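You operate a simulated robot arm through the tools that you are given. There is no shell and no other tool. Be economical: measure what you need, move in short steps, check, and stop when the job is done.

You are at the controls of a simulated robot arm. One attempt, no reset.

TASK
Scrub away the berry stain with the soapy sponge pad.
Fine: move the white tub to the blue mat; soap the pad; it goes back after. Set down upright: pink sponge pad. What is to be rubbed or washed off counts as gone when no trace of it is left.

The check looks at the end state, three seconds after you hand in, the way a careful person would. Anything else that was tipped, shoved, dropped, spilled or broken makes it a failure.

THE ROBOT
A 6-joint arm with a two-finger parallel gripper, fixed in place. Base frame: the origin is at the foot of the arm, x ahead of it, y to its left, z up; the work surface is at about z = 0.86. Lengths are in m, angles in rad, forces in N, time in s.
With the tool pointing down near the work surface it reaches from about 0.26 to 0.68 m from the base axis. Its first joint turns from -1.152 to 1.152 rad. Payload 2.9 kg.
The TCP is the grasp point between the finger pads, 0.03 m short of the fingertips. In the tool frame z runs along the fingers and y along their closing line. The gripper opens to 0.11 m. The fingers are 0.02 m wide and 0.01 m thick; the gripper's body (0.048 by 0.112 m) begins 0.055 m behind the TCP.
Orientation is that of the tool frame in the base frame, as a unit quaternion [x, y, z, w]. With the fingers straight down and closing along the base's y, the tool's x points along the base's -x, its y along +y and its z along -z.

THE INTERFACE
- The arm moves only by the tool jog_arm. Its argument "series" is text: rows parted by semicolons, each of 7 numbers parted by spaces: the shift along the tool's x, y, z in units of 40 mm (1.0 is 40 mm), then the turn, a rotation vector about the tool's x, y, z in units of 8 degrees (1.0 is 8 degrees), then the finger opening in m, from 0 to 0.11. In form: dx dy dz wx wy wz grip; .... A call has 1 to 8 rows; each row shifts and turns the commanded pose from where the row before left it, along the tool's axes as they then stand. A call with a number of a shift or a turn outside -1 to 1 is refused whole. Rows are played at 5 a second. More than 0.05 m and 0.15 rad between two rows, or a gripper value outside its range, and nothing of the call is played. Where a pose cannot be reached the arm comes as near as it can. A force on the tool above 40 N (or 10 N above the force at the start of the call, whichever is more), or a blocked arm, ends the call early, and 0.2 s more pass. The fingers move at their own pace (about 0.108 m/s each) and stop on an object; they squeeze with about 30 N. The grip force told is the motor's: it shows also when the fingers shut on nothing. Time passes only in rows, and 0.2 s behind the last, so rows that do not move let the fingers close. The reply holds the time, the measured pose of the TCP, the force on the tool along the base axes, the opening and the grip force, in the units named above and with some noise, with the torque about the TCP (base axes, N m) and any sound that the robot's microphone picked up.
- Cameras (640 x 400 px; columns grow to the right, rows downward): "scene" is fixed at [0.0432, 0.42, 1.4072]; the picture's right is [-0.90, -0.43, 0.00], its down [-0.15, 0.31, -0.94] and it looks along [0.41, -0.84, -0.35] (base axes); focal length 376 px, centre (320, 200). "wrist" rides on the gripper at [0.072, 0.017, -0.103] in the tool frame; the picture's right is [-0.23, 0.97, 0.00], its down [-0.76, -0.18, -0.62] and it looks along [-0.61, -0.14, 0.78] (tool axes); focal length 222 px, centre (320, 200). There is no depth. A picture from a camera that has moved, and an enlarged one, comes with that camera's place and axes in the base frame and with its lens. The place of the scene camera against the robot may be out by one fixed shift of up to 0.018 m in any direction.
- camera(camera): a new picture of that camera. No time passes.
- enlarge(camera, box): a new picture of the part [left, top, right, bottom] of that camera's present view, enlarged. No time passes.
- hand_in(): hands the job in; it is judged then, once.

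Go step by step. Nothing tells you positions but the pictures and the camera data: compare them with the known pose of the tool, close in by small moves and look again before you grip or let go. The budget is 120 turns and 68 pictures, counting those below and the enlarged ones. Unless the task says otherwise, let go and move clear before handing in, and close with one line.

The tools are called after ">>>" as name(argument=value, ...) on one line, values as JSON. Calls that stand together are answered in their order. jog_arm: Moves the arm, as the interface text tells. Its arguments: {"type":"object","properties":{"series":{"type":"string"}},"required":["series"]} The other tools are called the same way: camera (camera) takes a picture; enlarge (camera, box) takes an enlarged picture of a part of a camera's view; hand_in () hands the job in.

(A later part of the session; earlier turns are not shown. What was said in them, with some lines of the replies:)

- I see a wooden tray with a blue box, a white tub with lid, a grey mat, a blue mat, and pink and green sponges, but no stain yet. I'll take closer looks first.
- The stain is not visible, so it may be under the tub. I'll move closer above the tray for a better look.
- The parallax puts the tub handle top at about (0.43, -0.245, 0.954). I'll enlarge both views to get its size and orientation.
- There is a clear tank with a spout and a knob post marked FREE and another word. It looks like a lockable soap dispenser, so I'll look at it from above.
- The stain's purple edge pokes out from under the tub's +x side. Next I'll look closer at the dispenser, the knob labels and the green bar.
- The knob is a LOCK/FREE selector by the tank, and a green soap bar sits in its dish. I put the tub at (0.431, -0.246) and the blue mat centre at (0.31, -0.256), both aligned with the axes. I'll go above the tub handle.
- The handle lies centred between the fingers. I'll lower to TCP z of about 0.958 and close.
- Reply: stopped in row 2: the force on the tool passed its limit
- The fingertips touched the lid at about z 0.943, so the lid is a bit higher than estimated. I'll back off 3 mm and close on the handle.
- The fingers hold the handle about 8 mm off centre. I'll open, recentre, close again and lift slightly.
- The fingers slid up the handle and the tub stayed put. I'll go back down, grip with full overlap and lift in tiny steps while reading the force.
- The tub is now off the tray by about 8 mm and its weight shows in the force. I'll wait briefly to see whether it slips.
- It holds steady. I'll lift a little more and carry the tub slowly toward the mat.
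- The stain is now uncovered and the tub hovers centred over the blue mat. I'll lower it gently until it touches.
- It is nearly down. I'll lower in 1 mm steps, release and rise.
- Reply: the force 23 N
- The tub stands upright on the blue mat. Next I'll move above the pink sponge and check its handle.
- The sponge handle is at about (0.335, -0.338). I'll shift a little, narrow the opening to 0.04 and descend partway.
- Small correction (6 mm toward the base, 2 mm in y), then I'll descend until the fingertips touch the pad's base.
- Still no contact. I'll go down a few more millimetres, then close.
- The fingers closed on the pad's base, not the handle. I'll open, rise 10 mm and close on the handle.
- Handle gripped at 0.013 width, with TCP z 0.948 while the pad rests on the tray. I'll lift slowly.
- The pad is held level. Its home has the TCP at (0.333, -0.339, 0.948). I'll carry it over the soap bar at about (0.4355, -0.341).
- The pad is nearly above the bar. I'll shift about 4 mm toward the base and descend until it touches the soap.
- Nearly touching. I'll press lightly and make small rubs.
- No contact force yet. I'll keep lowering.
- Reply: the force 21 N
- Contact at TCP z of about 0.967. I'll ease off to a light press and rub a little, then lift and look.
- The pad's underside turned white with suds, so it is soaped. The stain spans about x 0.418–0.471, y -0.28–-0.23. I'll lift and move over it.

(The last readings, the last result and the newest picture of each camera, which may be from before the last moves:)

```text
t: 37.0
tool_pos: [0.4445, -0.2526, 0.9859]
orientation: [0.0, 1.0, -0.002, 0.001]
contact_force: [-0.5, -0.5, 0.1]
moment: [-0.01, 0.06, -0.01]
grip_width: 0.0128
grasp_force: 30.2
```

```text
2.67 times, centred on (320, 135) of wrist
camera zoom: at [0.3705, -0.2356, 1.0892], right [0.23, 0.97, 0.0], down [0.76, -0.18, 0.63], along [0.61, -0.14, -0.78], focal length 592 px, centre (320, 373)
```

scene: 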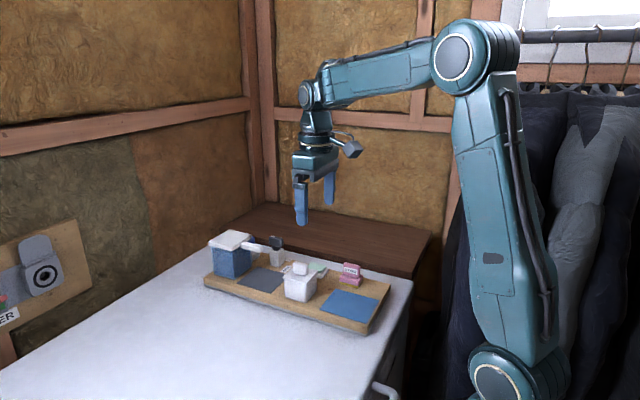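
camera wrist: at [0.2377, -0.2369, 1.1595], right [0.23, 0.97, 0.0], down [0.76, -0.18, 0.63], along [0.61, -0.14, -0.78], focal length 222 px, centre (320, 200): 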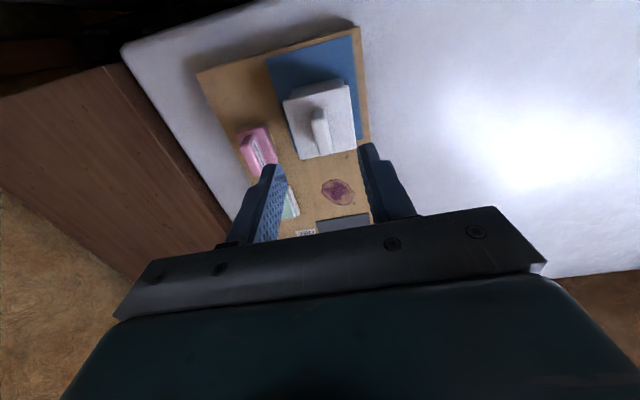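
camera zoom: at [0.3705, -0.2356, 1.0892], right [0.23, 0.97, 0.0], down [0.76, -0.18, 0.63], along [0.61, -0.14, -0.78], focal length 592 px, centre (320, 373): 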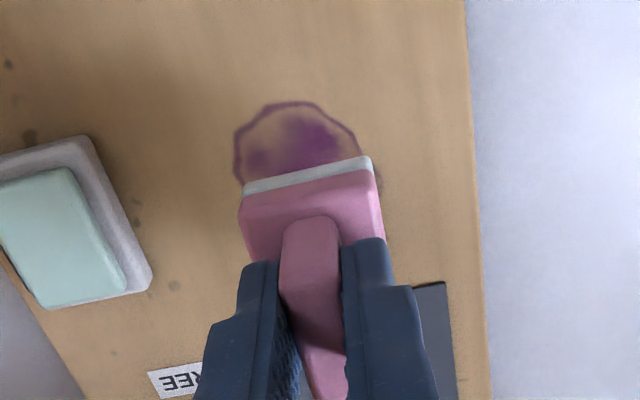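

I'll lower onto the stain until light contact.

>>> jog_arm(series="0.1 0 0.3 0 0 0 0; 0 0 0.3 0 0 0 0; 0 0 0.2 0 0 0 0; 0 0 0.1 0 0 0 0; 0 0 0 0 0 0 0")

>>> jog_arm(series="0 0 0.04 0 0 0 0; 0 0 0 0 0 0 0")

```text
t: 38.2
tool_pos: [0.44, -0.254, 0.9515]
orientation: [-0.001, 1.0, -0.002, 0.003]
contact_force: [0.5, -0.3, -0.8]
moment: [-0.01, -0.01, -0.02]
grip_width: 0.0124
grasp_force: 30.0
```

```text
t: 38.8
tool_pos: [0.4388, -0.2534, 0.9491]
orientation: [0.0, 1.0, -0.002, 0.003]
contact_force: [0.4, 0.3, -1.1]
moment: [0.01, 0.02, 0.02]
grip_width: 0.0124
grasp_force: 30.0
```

>>> jog_arm(series="0 0 0.04 0 0 0 0; 0 0 0 0 0 0 0")

>>> jog_arm(series="0 0 0.03 0 0 0 0; 0 0 0 0 0 0 0")

```text
t: 39.4
tool_pos: [0.4399, -0.2543, 0.9474]
orientation: [-0.001, 1.0, -0.002, 0.003]
contact_force: [-0.3, -0.3, 0.5]
moment: [0.02, 0.03, -0.01]
grip_width: 0.0124
grasp_force: 29.8
```

```text
t: 40.0
tool_pos: [0.4383, -0.2541, 0.9456]
orientation: [0.0, 1.0, -0.002, 0.003]
contact_force: [-0.3, -0.2, -1.1]
moment: [-0.01, 0.03, -0.01]
grip_width: 0.0128
grasp_force: 30.1
```

>>> jog_arm(series="0 0 0.03 0 0 0 0; 0 0 0 0 0 0 0")

>>> jog_arm(series="0 0 0.03 0 0 0 0; 0 0 0 0 0 0 0")

```text
t: 40.6
tool_pos: [0.4402, -0.2547, 0.9453]
orientation: [0.0, 1.0, -0.001, 0.003]
contact_force: [0.0, 1.3, 2.1]
moment: [0.06, 0.05, 0.0]
grip_width: 0.0129
grasp_force: 29.9
```

```text
t: 41.2
tool_pos: [0.4393, -0.2548, 0.9455]
orientation: [0.0, 1.0, -0.002, 0.004]
contact_force: [-4.7, 1.2, 19.2]
moment: [0.15, 0.27, 0.01]
grip_width: 0.0129
grasp_force: 29.9
```

Contact at about 15 N. I'll start scrubbing strokes, beginning with the +y side.

>>> jog_arm(series="0 0.25 -0.01 0 0 0 0; 0 0.25 0 0 0 0 0; 0.3 0 0 0 0 0 0; 0.3 0 0 0 0 0 0; -0.3 0 0 0 0 0 0; -0.3 0 0 0 0 0 0; -0.3 0 0 0 0 0 0; -0.3 0 0 0 0 0 0")

>>> jog_arm(series="0 -0.25 0 0 0 0 0; 0 -0.25 0 0 0 0 0; 0.3 0 0 0 0 0 0; 0.3 0 0 0 0 0 0; 0.3 0 0 0 0 0 0; 0.3 0 0 0 0 0 0; 0 -0.25 0 0 0 0 0; 0 -0.25 0 0 0 0 0")

>>> jog_arm(series="-0.3 0 0 0 0 0 0; -0.3 0 0 0 0 0 0; -0.3 0 0 0 0 0 0; -0.3 0 0 0 0 0 0; 0.3 0.15 0 0 0 0 0; 0.3 0.15 0 0 0 0 0; 0 0.2 0 0 0 0 0")

>>> enlarge(camera="scene", box=[250, 225, 350, 305])

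```text
t: 42.4
tool_pos: [0.4195, -0.2337, 0.9457]
orientation: [0.003, 1.0, 0.001, -0.005]
contact_force: [-5.4, 1.9, 9.4]
moment: [0.12, 0.02, 0.08]
grip_width: 0.0125
grasp_force: 29.7
stopped in row 6: the force on the tool passed its limit (the readings are from after the stop); the commanded pose is now the measured one
```

```text
t: 44.2
tool_pos: [0.3743, -0.2727, 0.9474]
orientation: [-0.002, 1.0, 0.001, -0.001]
contact_force: [15.6, 24.8, 24.8]
moment: [1.15, -0.67, -0.13]
grip_width: 0.0134
grasp_force: 29.9
```

```text
t: 45.8
tool_pos: [0.3949, -0.2544, 0.9451]
orientation: [0.003, 1.0, 0.001, -0.004]
contact_force: [0.7, -0.1, 0.1]
moment: [0.0, 0.0, -0.03]
grip_width: 0.013
grasp_force: 29.9
```

```text
5.00 times, centred on (300, 265) of scene
camera zoom: at [0.0432, 0.42, 1.4072], right [-0.9, -0.43, 0.0], down [-0.15, 0.31, -0.94], along [0.41, -0.84, -0.35], focal length 1878 px, centre (420, -125)
```

zoom: 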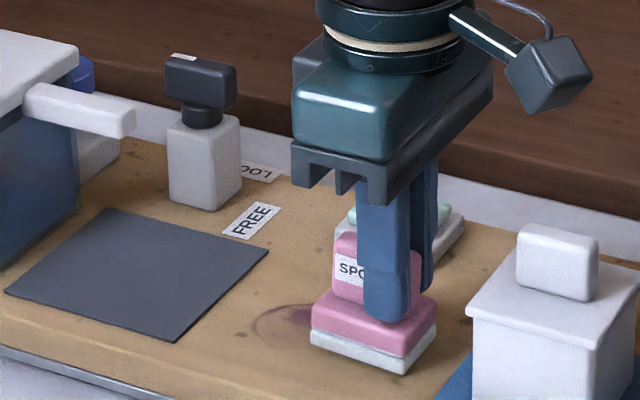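

The first call stopped early, so later strokes ran too far toward the base; the tub looks untouched. About half the stain remains. I'll work one call at a time from here, moving back over the stain first.

>>> jog_arm(series="-0.3 0 -0.02 0 0 0 0; -0.3 0 0 0 0 0 0; -0.3 0 0 0 0 0 0; -0.2 0 0 0 0 0 0; 0 0 0.04 0 0 0 0; 0 0 0.02 0 0 0 0")

```text
t: 47.2
tool_pos: [0.4405, -0.2544, 0.9429]
orientation: [0.002, 1.0, 0.001, -0.005]
contact_force: [1.4, 1.4, 1.9]
moment: [0.03, 0.02, -0.07]
grip_width: 0.0127
grasp_force: 29.9
```

>>> jog_arm(series="0 0 0.02 0 0 0 0; 0 0.15 0 0 0 0 0; 0 0.15 0 0 0 0 0; -0.15 0 0 0 0 0 0; -0.15 0 0 0 0 0 0; -0.15 0 0 0 0 0 0; -0.15 0 0 0 0 0 0")

```text
t: 48.8
tool_pos: [0.4614, -0.2436, 0.941]
orientation: [0.002, 1.0, 0.002, -0.008]
contact_force: [-17.1, 3.1, 5.3]
moment: [0.15, 0.7, 0.08]
grip_width: 0.0135
grasp_force: 30.0
```

>>> jog_arm(series="0 -0.15 -0.01 0 0 0 0; 0 -0.15 0 0 0 0 0; 0 -0.15 0 0 0 0 0; 0 -0.15 0 0 0 0 0; 0 -0.1 0 0 0 0 0")

>>> enlarge(camera="scene", box=[250, 225, 350, 305])

```text
t: 50.0
tool_pos: [0.4622, -0.2707, 0.9417]
orientation: [0.003, 1.0, 0.003, -0.007]
contact_force: [-15.0, 10.7, -1.1]
moment: [0.53, 0.77, 0.2]
grip_width: 0.0131
grasp_force: 29.7
```

```text
5.00 times, centred on (300, 265) of scene
camera zoom: at [0.0428, 0.4203, 1.4071], right [-0.9, -0.43, 0.0], down [-0.15, 0.31, -0.94], along [0.41, -0.84, -0.35], focal length 1878 px, centre (420, -125)
```

zoom: 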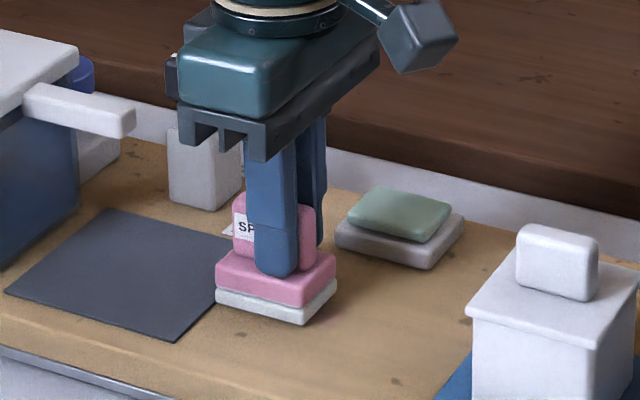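

No stain is visible in this view except possibly under the pad. I'll lift and inspect.

>>> jog_arm(series="0.2 0 -0.1 0 0 0 0; 0.1 0 -0.3 0 0 0 0; 0 -0.3 -0.4 0 0 0 0; 0 -0.5 -0.2 0 0 0 0; 0 -0.5 0 0 0 0 0; 0 0 0 0 0 0 0")

>>> enlarge(camera="scene", box=[250, 225, 350, 305])

>>> enlarge(camera="wrist", box=[260, 60, 460, 210])

```text
t: 51.4
tool_pos: [0.4518, -0.3216, 0.9837]
orientation: [0.002, 1.0, 0.0, -0.004]
contact_force: [-0.1, 0.5, -0.6]
moment: [0.01, 0.0, 0.02]
grip_width: 0.0126
grasp_force: 29.7
```

```text
5.00 times, centred on (300, 265) of scene
camera zoom: at [0.0432, 0.42, 1.4072], right [-0.9, -0.43, 0.0], down [-0.15, 0.31, -0.94], along [0.41, -0.84, -0.35], focal length 1878 px, centre (420, -125)
```

zoom: 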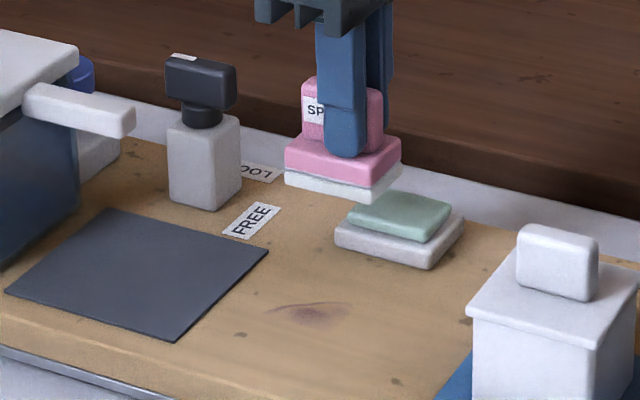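

```text
2.67 times, centred on (360, 135) of wrist
camera zoom: at [0.3807, -0.3051, 1.0871], right [0.23, 0.97, 0.0], down [0.77, -0.18, 0.62], along [0.6, -0.14, -0.79], focal length 592 px, centre (213, 373)
```

zoom: 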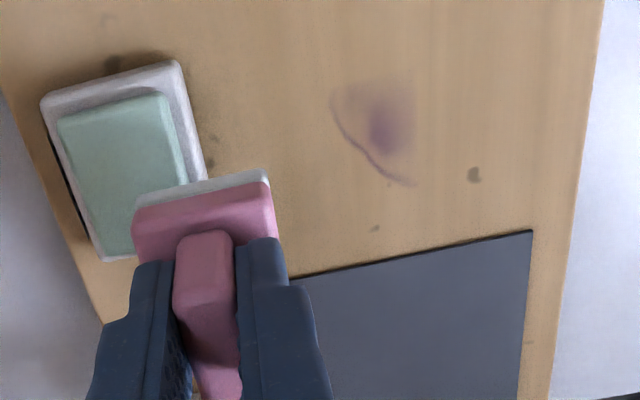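

A faint residue remains at about (0.448, -0.267). I'll go back over it and press down.

>>> jog_arm(series="0.1 0.45 0 0 0 0 0; 0.12 0.45 0 0 0 0 0; 0 0.44 0.2 0 0 0 0; 0 0 0.35 0 0 0 0; 0 0 0.35 0 0 0 0; 0 0 0.1 0 0 0 0; 0 0 0.03 0 0 0 0; 0 0 0 0 0 0 0")

```text
t: 53.2
tool_pos: [0.4419, -0.2691, 0.9411]
orientation: [0.003, 1.0, 0.001, -0.005]
contact_force: [-0.3, 0.7, -0.6]
moment: [-0.01, -0.03, -0.01]
grip_width: 0.0132
grasp_force: 30.0
```

>>> jog_arm(series="0 0 0.03 0 0 0 0; 0 0 0 0 0 0 0")

>>> jog_arm(series="0 0 0.03 0 0 0 0; 0 0 0 0 0 0 0")

```text
t: 53.8
tool_pos: [0.4432, -0.27, 0.94]
orientation: [0.002, 1.0, 0.0, -0.004]
contact_force: [-1.2, -1.2, 3.8]
moment: [-0.02, -0.07, -0.03]
grip_width: 0.0127
grasp_force: 29.9
```

```text
t: 54.4
tool_pos: [0.4436, -0.2699, 0.9404]
orientation: [0.004, 1.0, 0.0, -0.002]
contact_force: [-1.6, 1.3, 16.6]
moment: [0.01, -0.29, -0.02]
grip_width: 0.0133
grasp_force: 30.5
```

Contact at about 16 N. I'll make short strokes over the residue.

>>> jog_arm(series="0.15 0 0 0 0 0 0; 0.15 0 0 0 0 0 0; 0.15 0 0 0 0 0 0; -0.15 0 0 0 0 0 0; -0.15 0 0 0 0 0 0; -0.15 0 0 0 0 0 0; -0.15 0 0 0 0 0 0; -0.15 0 0 0 0 0 0")

```text
t: 56.2
tool_pos: [0.4555, -0.2697, 0.9395]
orientation: [0.004, 1.0, 0.001, -0.004]
contact_force: [-17.2, -1.7, 23.8]
moment: [-0.07, 0.71, 0.0]
grip_width: 0.013
grasp_force: 29.8
```

>>> jog_arm(series="0 -0.2 0 0 0 0 0; 0.2 0 0 0 0 0 0; 0.2 0 0 0 0 0 0; 0.2 0 0 0 0 0 0; 0 0.2 0 0 0 0 0; 0 0.2 0 0 0 0 0; -0.2 0 0 0 0 0 0; -0.2 0 0 0 0 0 0")

```text
t: 58.0
tool_pos: [0.4449, -0.2595, 0.9396]
orientation: [0.003, 1.0, 0.002, -0.006]
contact_force: [-20.8, 0.2, 29.2]
moment: [0.0, 0.55, -0.01]
grip_width: 0.0129
grasp_force: 29.7
```

>>> jog_arm(series="-0.15 0 -0.01 0 0 0 0; 0 0.2 0 0 0 0 0; 0 0.2 0 0 0 0 0; 0.2 0 0 0 0 0 0; 0.2 0 0 0 0 0 0; 0.2 0 0 0 0 0 0; 0 -0.2 0 0 0 0 0; 0 -0.2 0 0 0 0 0")

>>> jog_arm(series="0 0 -0.2 0 0 0 0; 0 0 -0.3 0 0 0 0; 0 -0.3 -0.3 0 0 0 0; 0 -0.5 -0.2 0 0 0 0; 0 -0.5 0 0 0 0 0; -0.2 -0.3 0 0 0 0 0; 0 0 0 0 0 0 0")

>>> enlarge(camera="wrist", box=[260, 40, 480, 210])

>>> enlarge(camera="scene", box=[250, 225, 350, 305])

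```text
t: 59.8
tool_pos: [0.4295, -0.2595, 0.9397]
orientation: [0.001, 1.0, 0.001, -0.004]
contact_force: [-1.5, 11.6, 16.8]
moment: [0.46, -0.15, 0.16]
grip_width: 0.0131
grasp_force: 30.2
```

```text
t: 61.4
tool_pos: [0.4373, -0.3257, 0.9821]
orientation: [0.003, 1.0, 0.001, -0.004]
contact_force: [-0.2, -0.7, 0.4]
moment: [0.0, 0.02, 0.01]
grip_width: 0.013
grasp_force: 30.1
```

```text
2.35 times, centred on (370, 125) of wrist
camera zoom: at [0.3652, -0.3093, 1.0847], right [0.23, 0.97, 0.0], down [0.77, -0.18, 0.62], along [0.6, -0.14, -0.79], focal length 523 px, centre (202, 376)
```

zoom: 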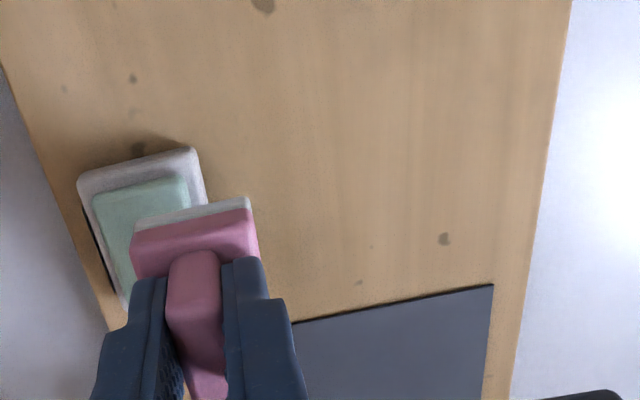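

```text
5.00 times, centred on (300, 265) of scene
camera zoom: at [0.0432, 0.42, 1.4072], right [-0.9, -0.43, 0.0], down [-0.15, 0.31, -0.94], along [0.41, -0.84, -0.35], focal length 1878 px, centre (420, -125)
```

zoom: 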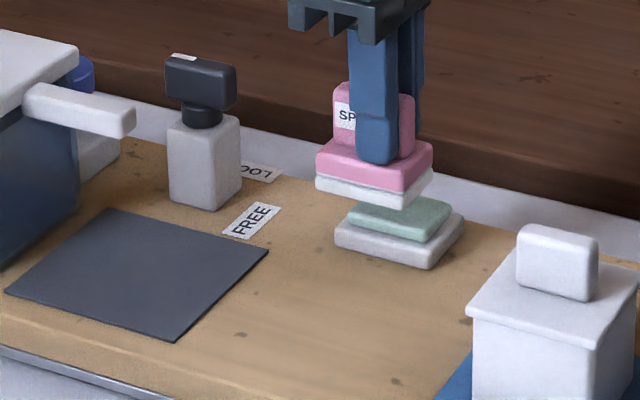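

The stain is gone with no trace left; the grey dots are wood knots that were there before. Next I'll return the pad to its home spot at TCP (0.333, -0.339).

>>> jog_arm(series="0 0 -0.3 0 0 0 0; 0.4 -0.06 0 0 0 0 0; 0.5 -0.06 0 0 0 0 0; 0.6 -0.07 0 0 0 0 0; 0.6 -0.07 0 0 0 0 0; 0.5 -0.07 0 0 0 0 0; 0 0 0.3 0 0 0 0; 0 0 0 0 0 0 0")

>>> enlarge(camera="wrist", box=[220, 60, 420, 210])

>>> enlarge(camera="scene", box=[290, 210, 390, 290])

```text
t: 63.2
tool_pos: [0.3339, -0.338, 0.9802]
orientation: [0.002, 1.0, 0.002, -0.004]
contact_force: [1.1, -0.6, 0.2]
moment: [0.02, 0.02, -0.03]
grip_width: 0.0131
grasp_force: 30.2
```

```text
2.67 times, centred on (320, 135) of wrist
camera zoom: at [0.2619, -0.3215, 1.0852], right [0.23, 0.97, 0.0], down [0.77, -0.18, 0.62], along [0.6, -0.14, -0.79], focal length 592 px, centre (320, 373)
```

zoom: 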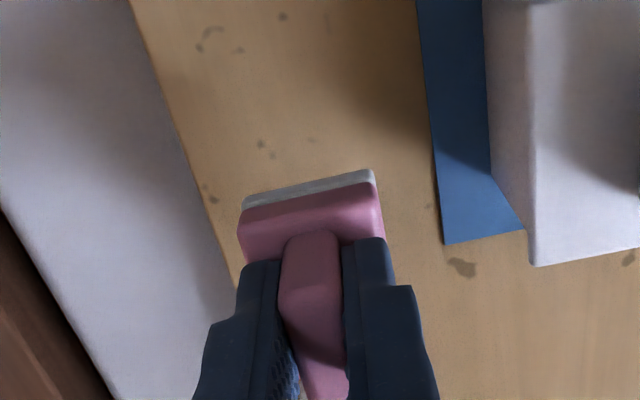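

```text
5.00 times, centred on (340, 250) of scene
camera zoom: at [0.0432, 0.42, 1.4072], right [-0.9, -0.43, 0.0], down [-0.15, 0.31, -0.94], along [0.41, -0.84, -0.35], focal length 1878 px, centre (220, -50)
```

zoom: 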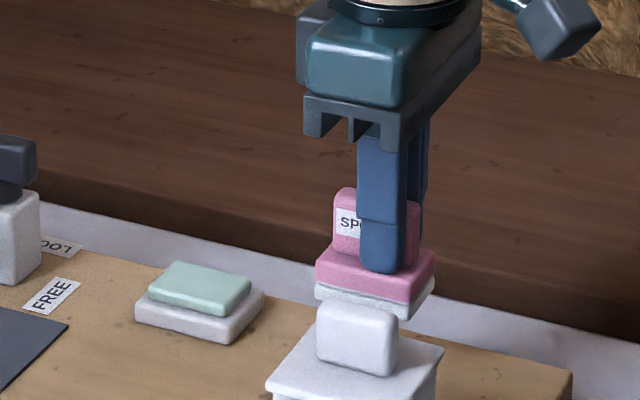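

Aligned within about 1 mm of the original pose. I'll lower to the tray.

>>> jog_arm(series="0.03 0 0.3 0 0 0 0; 0 0 0.3 0 0 0 0; 0 0 0.2 0 0 0 0; 0 0 0.1 0 0 0 0; 0 0 0.05 0 0 0 0; 0 0 0 0 0 0 0")

>>> jog_arm(series="0 0 0.04 0 0 0 0; 0 0 0 0 0 0 0")

```text
t: 64.6
tool_pos: [0.3327, -0.338, 0.9422]
orientation: [0.003, 1.0, 0.0, -0.005]
contact_force: [-0.4, 1.0, -0.2]
moment: [0.01, -0.01, -0.05]
grip_width: 0.0131
grasp_force: 29.8
```

```text
t: 65.2
tool_pos: [0.3328, -0.338, 0.9414]
orientation: [0.003, 1.0, 0.001, -0.005]
contact_force: [0.2, 0.2, -0.8]
moment: [-0.03, -0.01, -0.02]
grip_width: 0.0129
grasp_force: 29.4
```

>>> jog_arm(series="0 0 0.03 0 0 0 0; 0 0 0 0 0 0 0")

>>> jog_arm(series="0 0 0.03 0 0 0 0; 0 0 0 0 0 0 0")

```text
t: 65.8
tool_pos: [0.3318, -0.3368, 0.9395]
orientation: [0.003, 1.0, 0.001, -0.004]
contact_force: [-0.1, 0.4, 1.2]
moment: [-0.01, -0.08, 0.0]
grip_width: 0.013
grasp_force: 30.2
```

```text
t: 66.4
tool_pos: [0.3327, -0.3381, 0.9411]
orientation: [0.003, 1.0, 0.0, -0.003]
contact_force: [-0.9, 2.3, 13.6]
moment: [0.12, -0.05, 0.06]
grip_width: 0.0131
grasp_force: 30.3
```

The pad is seated. I'll release, rise straight up and check.

>>> jog_arm(series="0 0 -0.02 0 0 0 0; 0 0 0 0 0 0 0.03; 0 0 0 0 0 0 0.03; 0 0 -0.3 0 0 0 0.03; 0 0 -0.8 0 0 0 0.03; 0 0 -0.9 0 0 0 0.03; 0 0 -0.9 0 0 0 0.03; 0 0 0 0 0 0 0.03")

>>> enlarge(camera="scene", box=[190, 210, 430, 360])

>>> camera(camera="wrist")

```text
t: 68.2
tool_pos: [0.3304, -0.3375, 1.0552]
orientation: [0.003, 1.0, 0.001, -0.004]
contact_force: [-0.2, -0.3, 0.1]
moment: [-0.01, 0.0, -0.04]
grip_width: 0.0303
grasp_force: 0.0
```

```text
2.67 times, centred on (310, 285) of scene
camera zoom: at [0.0432, 0.42, 1.4072], right [-0.9, -0.43, 0.0], down [-0.15, 0.31, -0.94], along [0.41, -0.84, -0.35], focal length 1002 px, centre (347, -27)
```

zoom: 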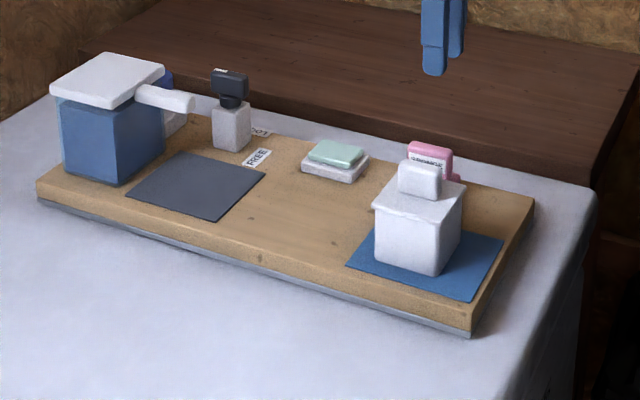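

```text
16 pictures are left
camera wrist: at [0.2589, -0.3209, 1.1592], right [0.23, 0.97, 0.0], down [0.77, -0.18, 0.62], along [0.6, -0.14, -0.79], focal length 222 px, centre (320, 200)
```

wrist: 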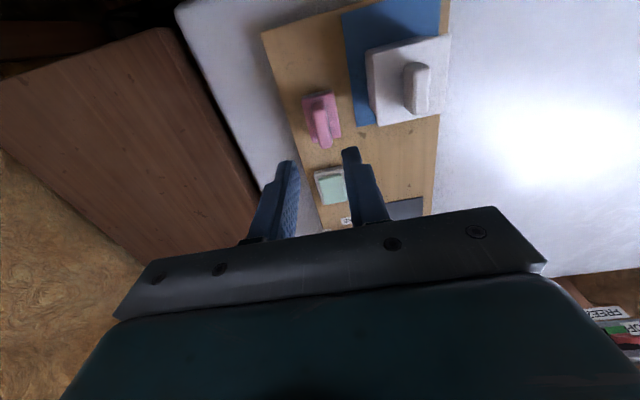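

Everything stands upright. I'll take one last close look at the cleaned spot before handing in.

>>> enlarge(camera="scene", box=[280, 260, 350, 310])

```text
8.00 times, centred on (315, 285) of scene
camera zoom: at [0.0432, 0.42, 1.4072], right [-0.9, -0.43, 0.0], down [-0.15, 0.31, -0.94], along [0.41, -0.84, -0.35], focal length 3004 px, centre (360, -480)
```

zoom: 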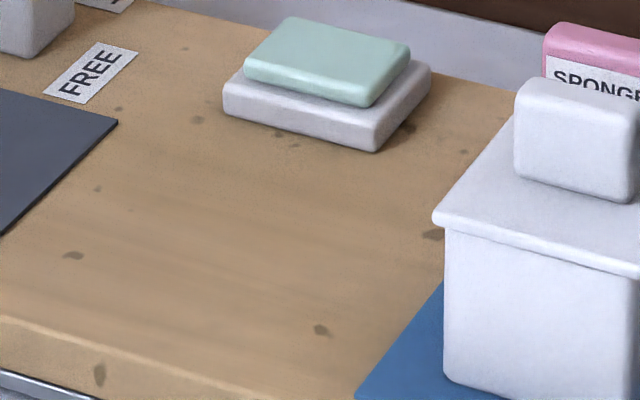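

The board is clean, the tub is on the blue mat, and the pad is back upright in its place. The gripper is clear, so I'm handing in.

>>> hand_in()

```text
The job is handed in.
```

The berry stain is scrubbed off with no trace visible. The soaped pink pad is back upright in its original place, and I left the white tub on the blue mat, reading "it goes back" as meaning the pad.
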